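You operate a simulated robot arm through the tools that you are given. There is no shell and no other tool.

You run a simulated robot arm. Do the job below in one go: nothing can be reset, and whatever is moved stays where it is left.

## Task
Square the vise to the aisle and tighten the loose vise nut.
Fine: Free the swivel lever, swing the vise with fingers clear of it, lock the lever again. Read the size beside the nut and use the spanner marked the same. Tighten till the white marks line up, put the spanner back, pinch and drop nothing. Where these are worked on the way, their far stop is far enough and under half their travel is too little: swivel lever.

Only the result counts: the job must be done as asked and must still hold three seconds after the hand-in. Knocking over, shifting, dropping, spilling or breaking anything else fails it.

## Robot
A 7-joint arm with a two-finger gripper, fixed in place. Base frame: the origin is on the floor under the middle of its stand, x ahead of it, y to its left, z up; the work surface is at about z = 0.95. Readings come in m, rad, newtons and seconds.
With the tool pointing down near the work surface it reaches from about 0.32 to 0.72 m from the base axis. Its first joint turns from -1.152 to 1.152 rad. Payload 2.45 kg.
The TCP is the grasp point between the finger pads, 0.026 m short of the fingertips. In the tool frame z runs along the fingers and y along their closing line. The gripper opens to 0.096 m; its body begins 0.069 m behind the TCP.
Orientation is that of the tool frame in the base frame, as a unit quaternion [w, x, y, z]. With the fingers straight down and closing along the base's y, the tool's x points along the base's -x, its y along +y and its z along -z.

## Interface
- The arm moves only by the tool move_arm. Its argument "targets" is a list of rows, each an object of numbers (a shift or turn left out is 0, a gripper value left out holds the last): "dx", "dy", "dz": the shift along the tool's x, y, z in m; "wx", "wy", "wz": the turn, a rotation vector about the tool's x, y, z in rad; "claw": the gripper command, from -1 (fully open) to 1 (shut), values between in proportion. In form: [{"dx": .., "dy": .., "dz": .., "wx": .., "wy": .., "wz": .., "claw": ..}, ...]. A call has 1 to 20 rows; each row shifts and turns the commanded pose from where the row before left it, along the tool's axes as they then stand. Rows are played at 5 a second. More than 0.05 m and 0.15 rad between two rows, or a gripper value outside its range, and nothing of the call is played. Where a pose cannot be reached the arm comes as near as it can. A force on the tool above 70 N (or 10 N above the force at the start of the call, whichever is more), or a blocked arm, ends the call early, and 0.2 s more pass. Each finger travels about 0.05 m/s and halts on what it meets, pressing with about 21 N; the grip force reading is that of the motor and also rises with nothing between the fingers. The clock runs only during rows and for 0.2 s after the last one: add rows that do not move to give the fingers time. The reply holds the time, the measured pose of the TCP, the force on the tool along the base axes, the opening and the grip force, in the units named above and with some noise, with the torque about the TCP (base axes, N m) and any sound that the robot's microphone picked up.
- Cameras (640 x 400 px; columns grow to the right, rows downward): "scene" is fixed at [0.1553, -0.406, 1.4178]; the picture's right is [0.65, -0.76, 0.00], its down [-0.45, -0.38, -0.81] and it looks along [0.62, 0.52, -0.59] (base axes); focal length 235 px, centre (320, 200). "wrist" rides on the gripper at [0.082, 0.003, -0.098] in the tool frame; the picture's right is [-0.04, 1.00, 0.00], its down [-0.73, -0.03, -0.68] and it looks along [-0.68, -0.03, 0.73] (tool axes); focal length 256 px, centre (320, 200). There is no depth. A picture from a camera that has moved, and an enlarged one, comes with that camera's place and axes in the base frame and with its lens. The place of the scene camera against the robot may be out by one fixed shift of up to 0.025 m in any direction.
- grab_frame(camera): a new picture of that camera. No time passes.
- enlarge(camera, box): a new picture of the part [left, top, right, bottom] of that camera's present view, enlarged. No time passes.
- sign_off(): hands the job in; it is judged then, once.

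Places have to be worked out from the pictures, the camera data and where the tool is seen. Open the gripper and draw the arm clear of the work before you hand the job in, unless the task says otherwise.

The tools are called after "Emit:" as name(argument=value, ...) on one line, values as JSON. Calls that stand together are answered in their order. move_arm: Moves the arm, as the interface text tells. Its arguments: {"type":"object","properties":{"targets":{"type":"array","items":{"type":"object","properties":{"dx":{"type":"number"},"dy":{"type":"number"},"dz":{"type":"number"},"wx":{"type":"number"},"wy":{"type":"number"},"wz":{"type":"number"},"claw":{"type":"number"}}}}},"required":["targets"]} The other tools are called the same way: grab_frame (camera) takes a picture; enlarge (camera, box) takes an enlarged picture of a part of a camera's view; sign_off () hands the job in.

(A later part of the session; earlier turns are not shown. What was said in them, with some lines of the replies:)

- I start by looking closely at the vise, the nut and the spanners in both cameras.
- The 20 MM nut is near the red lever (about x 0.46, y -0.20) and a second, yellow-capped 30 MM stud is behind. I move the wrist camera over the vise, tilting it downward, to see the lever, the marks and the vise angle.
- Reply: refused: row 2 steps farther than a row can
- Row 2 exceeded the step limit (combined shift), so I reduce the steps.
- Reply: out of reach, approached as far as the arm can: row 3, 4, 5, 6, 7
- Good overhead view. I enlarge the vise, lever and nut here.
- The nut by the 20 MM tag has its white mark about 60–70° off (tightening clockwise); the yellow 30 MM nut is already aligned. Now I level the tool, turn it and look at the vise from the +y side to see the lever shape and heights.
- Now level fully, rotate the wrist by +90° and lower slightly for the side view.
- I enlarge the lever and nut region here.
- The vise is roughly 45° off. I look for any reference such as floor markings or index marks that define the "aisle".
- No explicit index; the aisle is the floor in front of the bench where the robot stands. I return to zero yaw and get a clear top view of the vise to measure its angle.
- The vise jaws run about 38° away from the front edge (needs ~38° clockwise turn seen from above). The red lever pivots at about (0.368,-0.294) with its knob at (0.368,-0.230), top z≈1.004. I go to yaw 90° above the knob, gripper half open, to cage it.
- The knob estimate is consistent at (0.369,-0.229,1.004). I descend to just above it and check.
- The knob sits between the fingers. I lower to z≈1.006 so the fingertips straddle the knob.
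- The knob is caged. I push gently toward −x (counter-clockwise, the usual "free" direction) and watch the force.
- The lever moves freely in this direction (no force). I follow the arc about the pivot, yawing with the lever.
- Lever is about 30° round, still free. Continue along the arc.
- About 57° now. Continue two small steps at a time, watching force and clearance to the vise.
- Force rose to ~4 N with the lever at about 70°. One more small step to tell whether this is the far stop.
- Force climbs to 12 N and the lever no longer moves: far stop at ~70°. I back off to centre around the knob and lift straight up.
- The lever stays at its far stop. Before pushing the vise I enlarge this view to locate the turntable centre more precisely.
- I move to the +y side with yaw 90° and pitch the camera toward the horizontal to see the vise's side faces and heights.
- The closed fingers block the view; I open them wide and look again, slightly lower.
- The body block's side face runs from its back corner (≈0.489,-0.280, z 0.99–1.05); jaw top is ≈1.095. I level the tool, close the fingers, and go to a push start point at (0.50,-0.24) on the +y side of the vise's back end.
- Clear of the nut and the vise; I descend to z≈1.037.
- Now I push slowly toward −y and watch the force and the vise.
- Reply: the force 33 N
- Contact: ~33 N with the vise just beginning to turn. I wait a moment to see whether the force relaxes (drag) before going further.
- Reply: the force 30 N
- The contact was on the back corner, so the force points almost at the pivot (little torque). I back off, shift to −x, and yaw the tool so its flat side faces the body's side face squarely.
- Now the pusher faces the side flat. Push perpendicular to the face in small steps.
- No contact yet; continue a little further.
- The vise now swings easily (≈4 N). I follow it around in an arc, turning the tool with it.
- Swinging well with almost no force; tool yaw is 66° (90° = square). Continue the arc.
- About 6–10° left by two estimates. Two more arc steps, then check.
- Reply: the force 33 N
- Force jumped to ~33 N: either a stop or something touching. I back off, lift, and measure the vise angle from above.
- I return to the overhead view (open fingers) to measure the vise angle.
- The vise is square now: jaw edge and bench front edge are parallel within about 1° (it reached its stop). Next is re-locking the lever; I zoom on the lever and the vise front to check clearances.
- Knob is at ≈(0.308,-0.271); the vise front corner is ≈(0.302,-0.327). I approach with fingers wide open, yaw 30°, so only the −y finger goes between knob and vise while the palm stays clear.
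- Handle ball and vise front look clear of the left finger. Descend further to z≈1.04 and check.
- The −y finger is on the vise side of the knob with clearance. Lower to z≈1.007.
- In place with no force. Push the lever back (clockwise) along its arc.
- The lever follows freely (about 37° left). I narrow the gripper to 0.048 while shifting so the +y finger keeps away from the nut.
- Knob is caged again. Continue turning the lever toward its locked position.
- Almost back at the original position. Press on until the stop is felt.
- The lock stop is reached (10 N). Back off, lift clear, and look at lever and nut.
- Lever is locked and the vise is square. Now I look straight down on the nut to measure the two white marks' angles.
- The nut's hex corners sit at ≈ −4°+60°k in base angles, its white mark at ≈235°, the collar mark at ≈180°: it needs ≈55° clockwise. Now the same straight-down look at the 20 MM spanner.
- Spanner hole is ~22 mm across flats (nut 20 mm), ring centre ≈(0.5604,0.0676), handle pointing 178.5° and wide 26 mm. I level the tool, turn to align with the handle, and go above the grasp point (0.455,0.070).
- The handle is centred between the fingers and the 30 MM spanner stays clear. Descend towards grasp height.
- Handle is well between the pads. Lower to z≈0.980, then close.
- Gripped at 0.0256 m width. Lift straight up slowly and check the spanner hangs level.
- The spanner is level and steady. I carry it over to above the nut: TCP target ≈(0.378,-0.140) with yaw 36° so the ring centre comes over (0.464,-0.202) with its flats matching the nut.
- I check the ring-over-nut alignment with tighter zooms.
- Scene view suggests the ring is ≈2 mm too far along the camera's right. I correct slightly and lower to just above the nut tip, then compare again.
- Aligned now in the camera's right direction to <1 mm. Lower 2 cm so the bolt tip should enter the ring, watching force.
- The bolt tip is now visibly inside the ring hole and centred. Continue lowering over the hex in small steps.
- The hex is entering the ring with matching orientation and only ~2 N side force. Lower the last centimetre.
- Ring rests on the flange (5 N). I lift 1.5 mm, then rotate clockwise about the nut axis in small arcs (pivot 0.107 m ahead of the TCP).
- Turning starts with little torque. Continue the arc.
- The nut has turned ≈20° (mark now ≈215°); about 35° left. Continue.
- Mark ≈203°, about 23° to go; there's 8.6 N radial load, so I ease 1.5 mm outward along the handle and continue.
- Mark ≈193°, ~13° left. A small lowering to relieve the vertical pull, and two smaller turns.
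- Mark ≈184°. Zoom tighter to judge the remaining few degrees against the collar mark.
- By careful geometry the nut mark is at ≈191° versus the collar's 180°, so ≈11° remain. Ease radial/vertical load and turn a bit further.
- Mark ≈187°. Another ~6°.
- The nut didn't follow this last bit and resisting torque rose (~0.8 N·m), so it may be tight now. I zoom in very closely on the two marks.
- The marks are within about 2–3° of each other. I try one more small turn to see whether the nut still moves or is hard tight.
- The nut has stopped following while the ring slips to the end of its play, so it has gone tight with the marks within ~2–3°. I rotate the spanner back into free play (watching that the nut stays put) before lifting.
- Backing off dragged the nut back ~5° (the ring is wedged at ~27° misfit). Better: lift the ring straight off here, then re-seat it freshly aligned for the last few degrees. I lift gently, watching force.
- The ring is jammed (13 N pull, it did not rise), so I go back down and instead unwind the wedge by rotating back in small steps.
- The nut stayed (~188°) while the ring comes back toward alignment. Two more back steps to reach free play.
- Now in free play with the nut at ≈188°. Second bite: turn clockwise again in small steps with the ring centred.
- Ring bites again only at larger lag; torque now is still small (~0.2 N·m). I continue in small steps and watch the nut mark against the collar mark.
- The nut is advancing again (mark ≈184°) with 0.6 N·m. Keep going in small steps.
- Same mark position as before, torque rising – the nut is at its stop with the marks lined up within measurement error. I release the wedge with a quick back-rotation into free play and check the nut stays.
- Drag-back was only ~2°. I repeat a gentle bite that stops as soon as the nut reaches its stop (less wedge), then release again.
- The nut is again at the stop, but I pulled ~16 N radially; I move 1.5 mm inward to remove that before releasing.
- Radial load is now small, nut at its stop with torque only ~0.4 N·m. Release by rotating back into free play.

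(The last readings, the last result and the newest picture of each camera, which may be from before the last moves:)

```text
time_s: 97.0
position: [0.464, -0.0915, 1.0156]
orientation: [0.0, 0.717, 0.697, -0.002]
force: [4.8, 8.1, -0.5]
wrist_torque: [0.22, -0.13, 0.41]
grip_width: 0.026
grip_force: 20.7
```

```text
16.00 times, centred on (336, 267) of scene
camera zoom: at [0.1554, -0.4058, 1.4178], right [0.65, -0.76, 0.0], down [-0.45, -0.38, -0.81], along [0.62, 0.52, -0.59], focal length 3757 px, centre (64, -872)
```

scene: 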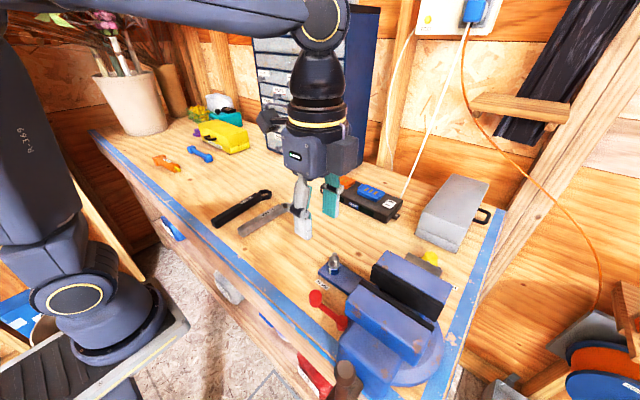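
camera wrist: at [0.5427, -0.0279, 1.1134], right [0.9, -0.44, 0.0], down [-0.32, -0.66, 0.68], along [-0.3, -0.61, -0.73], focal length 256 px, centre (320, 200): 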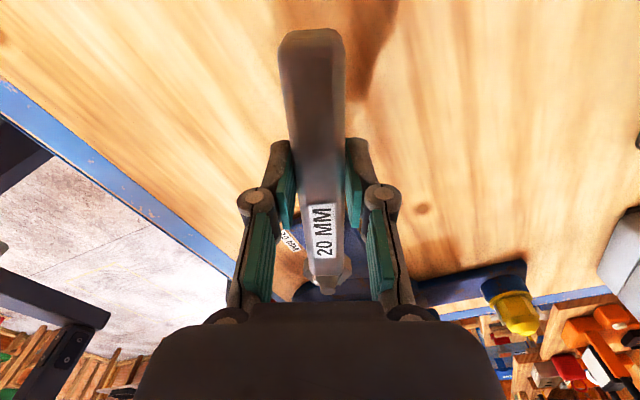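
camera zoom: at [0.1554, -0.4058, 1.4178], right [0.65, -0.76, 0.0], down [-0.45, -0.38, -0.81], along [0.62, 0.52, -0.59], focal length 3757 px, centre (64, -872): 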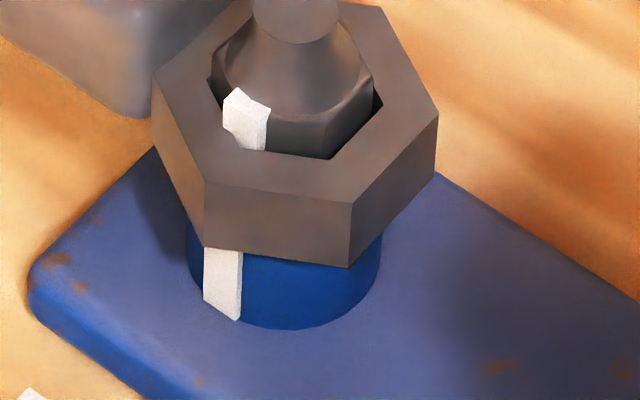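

The nut stayed at the stop this time. I relieve the remaining side load (~9 N) and then lift the ring straight off.

Emit:
move_arm(targets=[{"dx": 0.001, "dy": 0.0008}, {}])

```text
time_s: 97.6
position: [0.4664, -0.0916, 1.0159]
orientation: [0.0, 0.719, 0.695, -0.002]
force: [2.4, 0.6, -1.4]
wrist_torque: [0.05, -0.1, 0.27]
grip_width: 0.0256
grip_force: 20.9
```

Side load nearly gone. Lift gently.

Emit:
move_arm(targets=[{"dx": 0.0003, "dy": 0.0005, "dz": -0.003}, {"dz": -0.004}, {}])

Emit:
enlarge(camera="scene", box=[326, 250, 346, 278])

```text
time_s: 98.4
position: [0.466, -0.0918, 1.0237]
orientation: [0.0, 0.717, 0.697, -0.001]
force: [3.1, -2.8, -1.7]
wrist_torque: [0.06, -0.05, 0.39]
grip_width: 0.0256
grip_force: 21.2
```

```text
14.29 times, centred on (336, 264) of scene
camera zoom: at [0.1554, -0.4061, 1.4177], right [0.65, -0.76, 0.0], down [-0.45, -0.38, -0.81], along [0.62, 0.52, -0.59], focal length 3355 px, centre (91, -714)
```

zoom: 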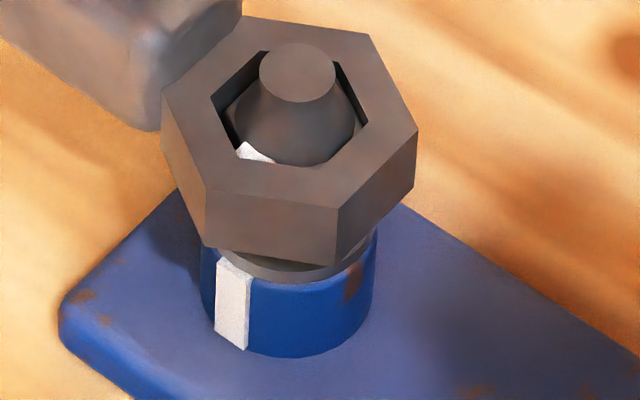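

The ring lifts freely. Continue straight up until well clear.

Emit:
move_arm(targets=[{"dz": -0.008}, {"dz": -0.01}, {"dz": -0.02}, {"dz": -0.03}, {"dz": -0.01}, {}])

Emit:
enlarge(camera="scene", box=[315, 240, 355, 285])

Emit:
grab_frame(camera="wrist")

Emit:
grab_frame(camera="scene")

```text
time_s: 99.8
position: [0.4648, -0.0915, 1.1011]
orientation: [0.0, 0.717, 0.697, -0.001]
force: [0.0, -0.6, -1.7]
wrist_torque: [0.01, -0.02, 0.0]
grip_width: 0.0256
grip_force: 20.9
```

```text
8.89 times, centred on (335, 262) of scene
camera zoom: at [0.1553, -0.406, 1.4177], right [0.65, -0.76, 0.0], down [-0.45, -0.38, -0.81], along [0.62, 0.52, -0.59], focal length 2087 px, centre (187, -356)
```

zoom: 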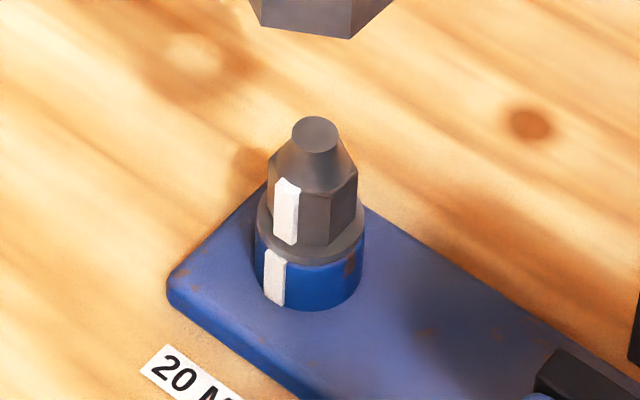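

```text
taken
camera wrist: at [0.4718, -0.01, 1.1996], right [1.0, -0.07, 0.0], down [-0.05, -0.73, 0.68], along [-0.05, -0.68, -0.73], focal length 256 px, centre (320, 200)
```

wrist: 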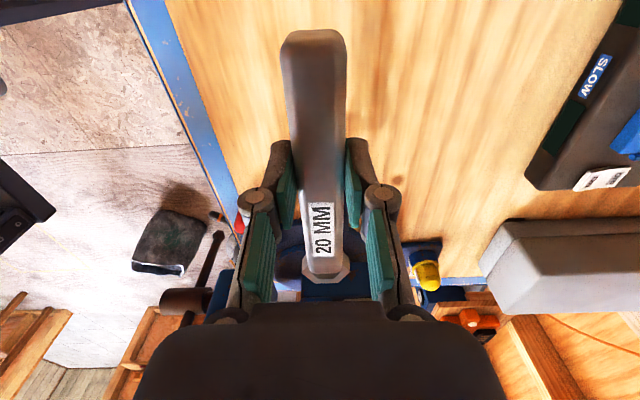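

```text
taken
```

scene: 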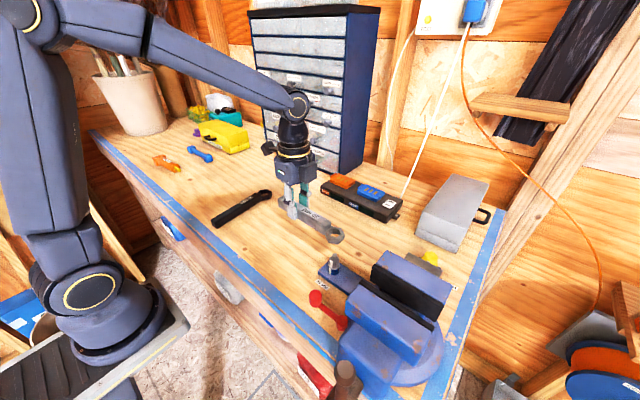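

Marks now line up to within about 3° and the nut stands still. I carry the spanner back: translate toward +y, then turn back to its original heading above its resting place.

Emit:
move_arm(targets=[{"dx": 0.0405, "dy": -0.0025}, {"dx": 0.0405, "dy": -0.0025}, {"dx": 0.0405, "dy": -0.0025}, {"dx": 0.0405, "dy": -0.0025}, {"wz": -0.1431}, {"wz": -0.1431}, {"wz": -0.1431}, {"wz": -0.1431}, {"wz": -0.1431}, {"wz": -0.1431}, {"wz": -0.1431}, {"wz": -0.1431}, {"wz": -0.1431}, {"wz": -0.1431}, {"wz": -0.1431}, {}])

Emit:
grab_frame(camera="wrist")

```text
time_s: 103.2
position: [0.4611, 0.0719, 1.1014]
orientation: [-0.001, 0.013, 1.0, -0.001]
force: [-0.1, -0.3, -2.5]
wrist_torque: [0.01, 0.04, 0.03]
grip_width: 0.0256
grip_force: 21.0
```

```text
taken
camera wrist: at [0.3795, 0.0765, 1.1997], right [0.06, 1.0, 0.0], down [0.73, -0.05, 0.68], along [0.68, -0.04, -0.74], focal length 256 px, centre (320, 200)
```

wrist: 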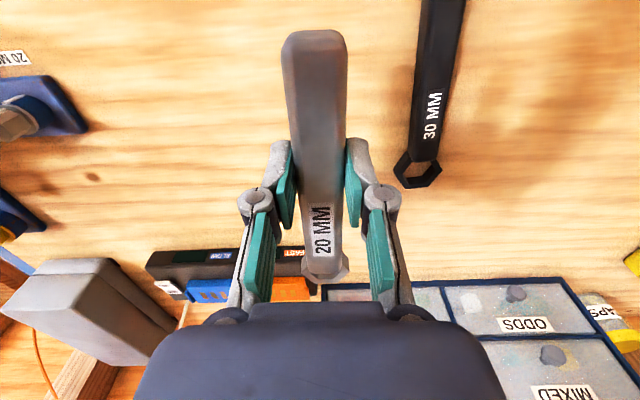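

Heading restored; correct to the original grasp point (0.4538,0.0705) and lower toward the bench.

Emit:
move_arm(targets=[{"dx": 0.0073, "dy": -0.0012}, {"dz": 0.03}, {"dz": 0.03}, {"dz": 0.03}, {"dz": 0.015}, {}])

Emit:
enlarge(camera="scene", box=[190, 150, 320, 250])

```text
time_s: 104.6
position: [0.4553, 0.0703, 0.9953]
orientation: [-0.001, 0.013, 1.0, -0.001]
force: [0.1, 0.1, -1.3]
wrist_torque: [-0.02, 0.01, 0.03]
grip_width: 0.0257
grip_force: 21.2
```

```text
4.00 times, centred on (255, 200) of scene
camera zoom: at [0.1553, -0.406, 1.4177], right [0.65, -0.76, 0.0], down [-0.45, -0.38, -0.81], along [0.62, 0.52, -0.59], focal length 939 px, centre (580, 200)
```

zoom: 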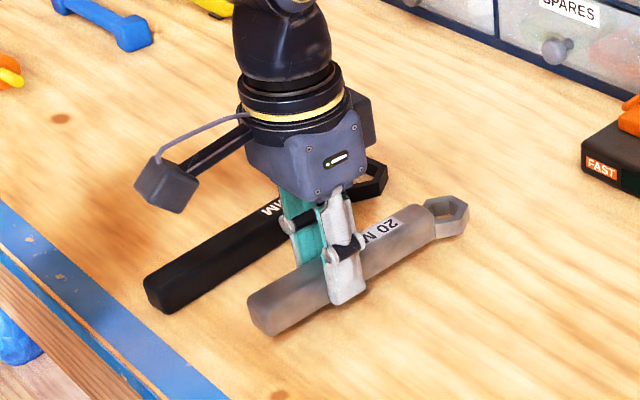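

Almost down; lower the last centimetre in small steps until light contact.

Emit:
move_arm(targets=[{"dz": 0.005}, {"dz": 0.004}, {"dz": 0.003}, {}])

```text
time_s: 105.6
position: [0.4542, 0.0706, 0.9837]
orientation: [-0.001, 0.013, 1.0, -0.001]
force: [0.4, 1.0, -1.3]
wrist_torque: [-0.03, 0.05, 0.01]
grip_width: 0.0254
grip_force: 20.8
```

Emit:
move_arm(targets=[{"dz": 0.002}, {"dz": 0.002}, {}])

Emit:
enlarge(camera="scene", box=[200, 180, 310, 250])

```text
time_s: 106.4
position: [0.4545, 0.07, 0.9798]
orientation: [0.0, 0.013, 1.0, 0.0]
force: [-1.1, 0.8, 18.6]
wrist_torque: [-0.01, 0.03, -0.01]
grip_width: 0.0256
grip_force: 20.9
```

```text
5.71 times, centred on (255, 215) of scene
camera zoom: at [0.155, -0.4061, 1.4178], right [0.65, -0.76, 0.0], down [-0.45, -0.38, -0.81], along [0.62, 0.52, -0.59], focal length 1342 px, centre (691, 114)
```

zoom: 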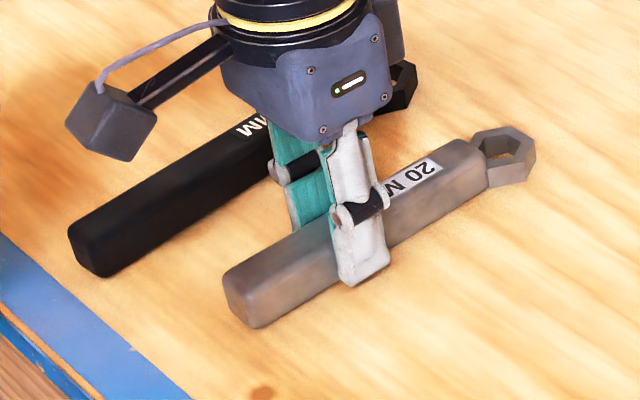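

The spanner is down where it lay (18 N contact). Ease up 1 mm and open the fingers gently.

Emit:
move_arm(targets=[{"dz": -0.0012}, {}, {"claw": 0.3}, {"claw": 0.0}, {"claw": -0.3}, {}, {}, {}])

Emit:
enlarge(camera="scene", box=[200, 180, 310, 250])

```text
time_s: 108.2
position: [0.4529, 0.0698, 0.9808]
orientation: [0.0, 0.013, 1.0, -0.001]
force: [0.0, 0.5, 0.0]
wrist_torque: [0.01, 0.05, 0.02]
grip_width: 0.0622
grip_force: 0.1
```

```text
5.71 times, centred on (255, 215) of scene
camera zoom: at [0.1553, -0.406, 1.4178], right [0.65, -0.76, 0.0], down [-0.45, -0.38, -0.81], along [0.62, 0.52, -0.59], focal length 1342 px, centre (691, 114)
```

zoom: 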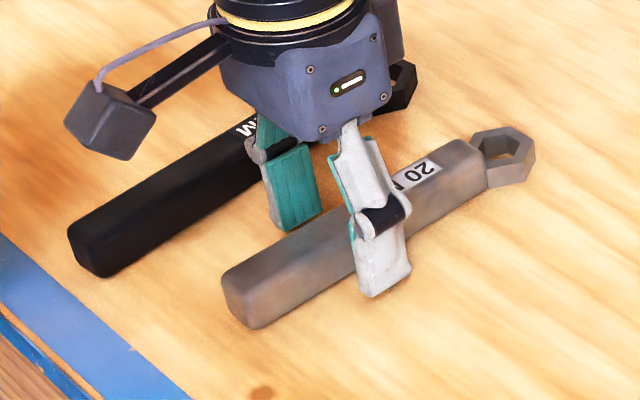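

Released in place. Lift straight up and move to the straight-down view of the nut again.

Emit:
move_arm(targets=[{"dz": -0.03}, {"dz": -0.04}, {"dz": -0.045}, {"dz": -0.045}, {"dz": -0.03}, {"wz": 0.1405, "claw": -1.0}, {"wz": 0.1405}, {"wz": 0.1405}, {"wz": 0.1405}, {"wz": 0.1405}, {"wz": 0.1405}, {"wz": 0.1405}, {"wz": 0.1405}, {"wz": 0.1405}, {"wz": 0.1405}, {"wz": 0.1405}, {}])

Emit:
grab_frame(camera="wrist")

```text
time_s: 111.8
position: [0.454, 0.071, 1.1714]
orientation: [-0.001, 0.708, 0.706, 0.0]
force: [-0.2, 0.4, -0.4]
wrist_torque: [0.0, 0.03, 0.01]
grip_width: 0.096
grip_force: 0.0
```

```text
taken
camera wrist: at [0.4572, 0.1514, 1.2698], right [1.0, -0.04, 0.0], down [-0.03, -0.73, 0.68], along [-0.03, -0.68, -0.73], focal length 256 px, centre (320, 200)
```

wrist: 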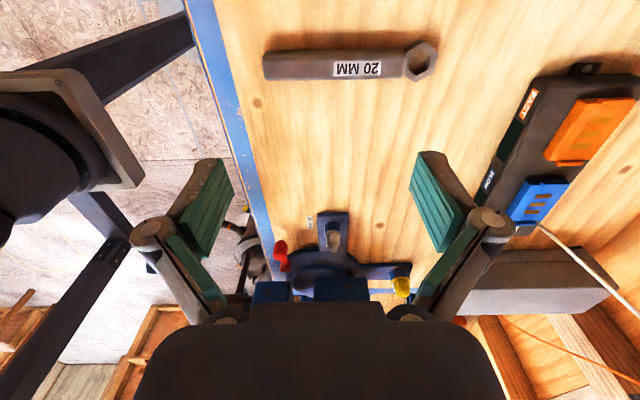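

Emit:
move_arm(targets=[{"dx": -0.045, "dy": 0.002}, {"dx": -0.045, "dy": 0.002}, {"dx": -0.045, "dy": 0.002}, {"dx": -0.045, "dy": 0.002}, {"dx": -0.045, "dy": 0.002}, {"dx": -0.0466, "dy": 0.001}, {"wy": 0.14}, {"wy": 0.14}, {"wy": 0.14}, {"wy": 0.14}, {"wy": 0.141}, {}])

Emit:
enlarge(camera="wrist", box=[308, 170, 338, 202])

Emit:
grab_frame(camera="wrist")

```text
time_s: 114.4
position: [0.4643, -0.2012, 1.1723]
orientation: [-0.244, 0.664, 0.664, 0.242]
force: [-0.6, 0.1, -0.9]
wrist_torque: [0.01, -0.04, 0.01]
grip_width: 0.0963
grip_force: 0.1
```

```text
12.50 times, centred on (323, 186) of wrist
camera zoom: at [0.4677, -0.2029, 1.2994], right [1.0, -0.03, -0.03], down [-0.03, -1.0, 0.05], along [-0.03, -0.04, -1.0], focal length 3200 px, centre (282, 375)
```

zoom: 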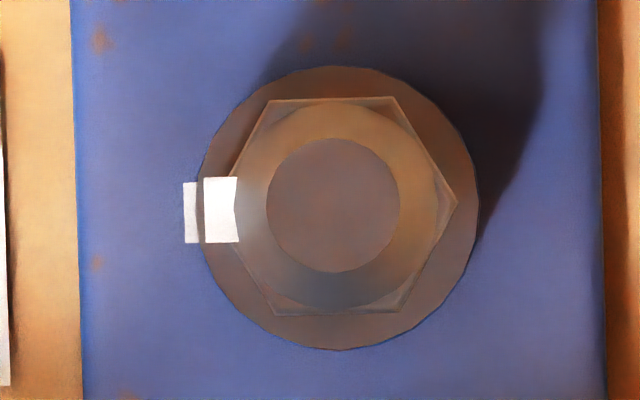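

```text
taken
camera wrist: at [0.4677, -0.2029, 1.2994], right [1.0, -0.03, -0.03], down [-0.03, -1.0, 0.05], along [-0.03, -0.04, -1.0], focal length 256 px, centre (320, 200)
```

wrist: 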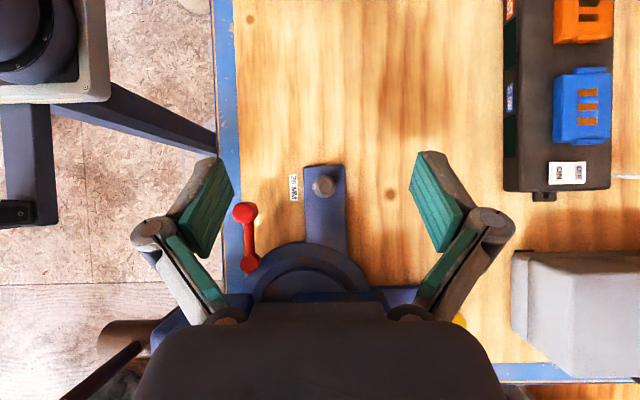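

Top-down confirms it: nut mark (≈182°) and collar mark (≈181.5°) are lined up. I go up and take a last overhead look at the vise and lever.

Emit:
move_arm(targets=[{"wy": -0.14}, {"wy": -0.14}, {"wy": -0.14}, {"wy": -0.14}, {"wy": -0.141}, {"dz": -0.04}, {"dz": -0.03}, {"wz": -0.1428}, {"wz": -0.1428}, {"wz": -0.1428}, {"wz": -0.1428}, {"wz": -0.1428}, {"wz": -0.1428}, {"wz": -0.1428}, {"wz": -0.1428}, {"wz": -0.1428}, {"wz": -0.1428}, {"wz": -0.1428}, {}])

Emit:
move_arm(targets=[{"dx": 0.016, "dy": -0.04}, {"dx": 0.016, "dy": -0.04}, {"dx": 0.016, "dy": -0.04}, {"dx": 0.016, "dy": -0.037, "wy": 0.1}, {"wy": 0.1}, {"wy": 0.1}, {"wy": 0.1}, {}])

Emit:
enlarge(camera="wrist", box=[220, 40, 420, 260])

```text
time_s: 118.4
position: [0.4644, -0.202, 1.2413]
orientation: [-0.001, 0.001, 1.0, -0.002]
force: [0.1, 0.1, 0.1]
wrist_torque: [-0.03, -0.02, -0.05]
grip_width: 0.0959
grip_force: 0.0
```

```text
time_s: 120.2
position: [0.4004, -0.3569, 1.241]
orientation: [-0.2, 0.001, 0.98, -0.002]
force: [0.6, 0.6, 0.5]
wrist_torque: [0.02, 0.0, -0.01]
grip_width: 0.0959
grip_force: 0.0
```

```text
1.82 times, centred on (320, 150) of wrist
camera zoom: at [0.3626, -0.3539, 1.3636], right [0.04, 1.0, -0.02], down [0.94, -0.03, 0.34], along [0.34, -0.03, -0.94], focal length 465 px, centre (320, 291)
```

zoom: 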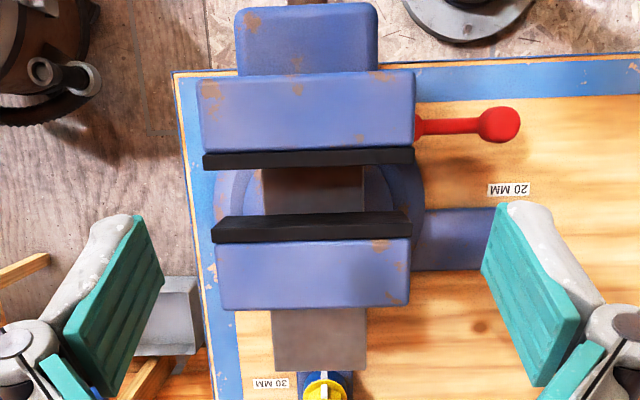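

The vise is square to the bench front (edges agree within ~0.5°) and the lever is back in its locked position. I draw the arm clear to its start pose, gripper open.

Emit:
move_arm(targets=[{"dy": 0.02, "wy": -0.1}, {"dy": 0.04, "wy": -0.1}, {"dy": 0.04, "wy": -0.1}, {"dy": 0.04, "wy": -0.1}, {"dy": 0.04, "dz": -0.02}, {"dy": 0.04, "dz": -0.02}, {"dy": 0.045, "dz": -0.02}, {"dy": 0.045}, {"dy": 0.045}, {"dx": 0.025, "dy": 0.015}, {}])

Emit:
grab_frame(camera="scene")

Emit:
grab_frame(camera="wrist")

```text
time_s: 122.6
position: [0.3759, 0.0129, 1.3017]
orientation: [0.0, 0.001, 1.0, -0.001]
force: [-0.1, 0.1, 0.0]
wrist_torque: [-0.02, 0.02, 0.0]
grip_width: 0.0958
grip_force: 0.1
```

```text
taken
```

scene: 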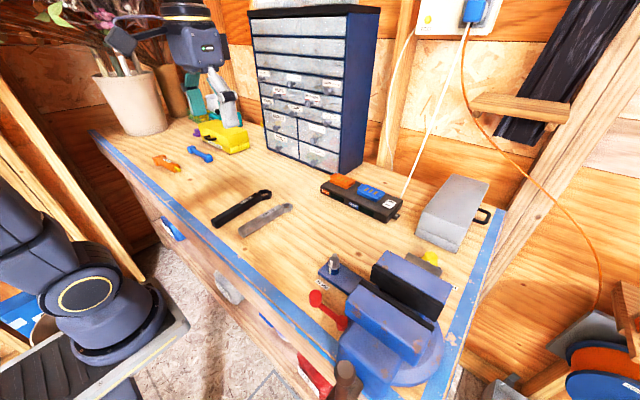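

```text
taken
camera wrist: at [0.2939, 0.0155, 1.4002], right [0.04, 1.0, 0.0], down [0.73, -0.03, 0.68], along [0.68, -0.03, -0.74], focal length 256 px, centre (320, 200)
```

wrist: 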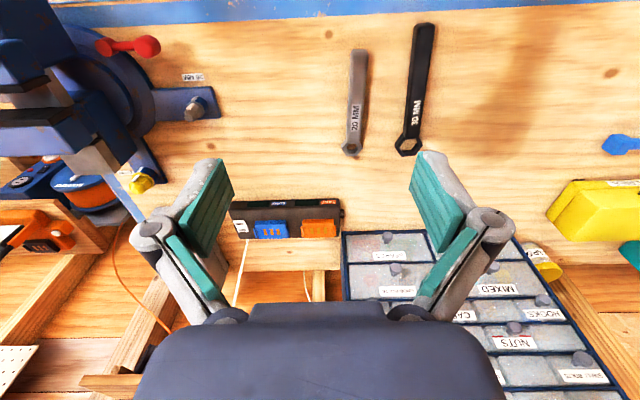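

The vise is square, the lever is locked and the nut marks line up. Both spanners lie where they started, and the arm is clear with the gripper open, so I hand the job in.

Emit:
sign_off()

```text
The job is handed in.
```

The vise is square to the front of the bench and its swivel lever is locked. The loose 20 MM nut is tightened until its white marks line up. I handed the job in; no verdict came back.

- **Vise:** I swung the lever to its far stop, about 70°, and pushed the vise round about 38° until it met a stop. The jaws are within about 1° of the bench's front edge. I took the aisle to be the floor in front of the bench, since nothing marks it.
- **Lever:** It is back where it started and held against its lock stop.
- **Nut:** I turned it about 55° clockwise with the spanner marked 20 MM. A straight-down look afterwards shows the two marks within about 1° of each other. The ring fits loosely and wedged on the nut partway through. Freeing it pulled the nut back a few degrees, and I turned it up to its stop again.
- **Spanner and the rest:** The spanner lies where I found it. Nothing was dropped, and nothing else looks moved in the last pictures. The arm is back at its start pose with the gripper open.
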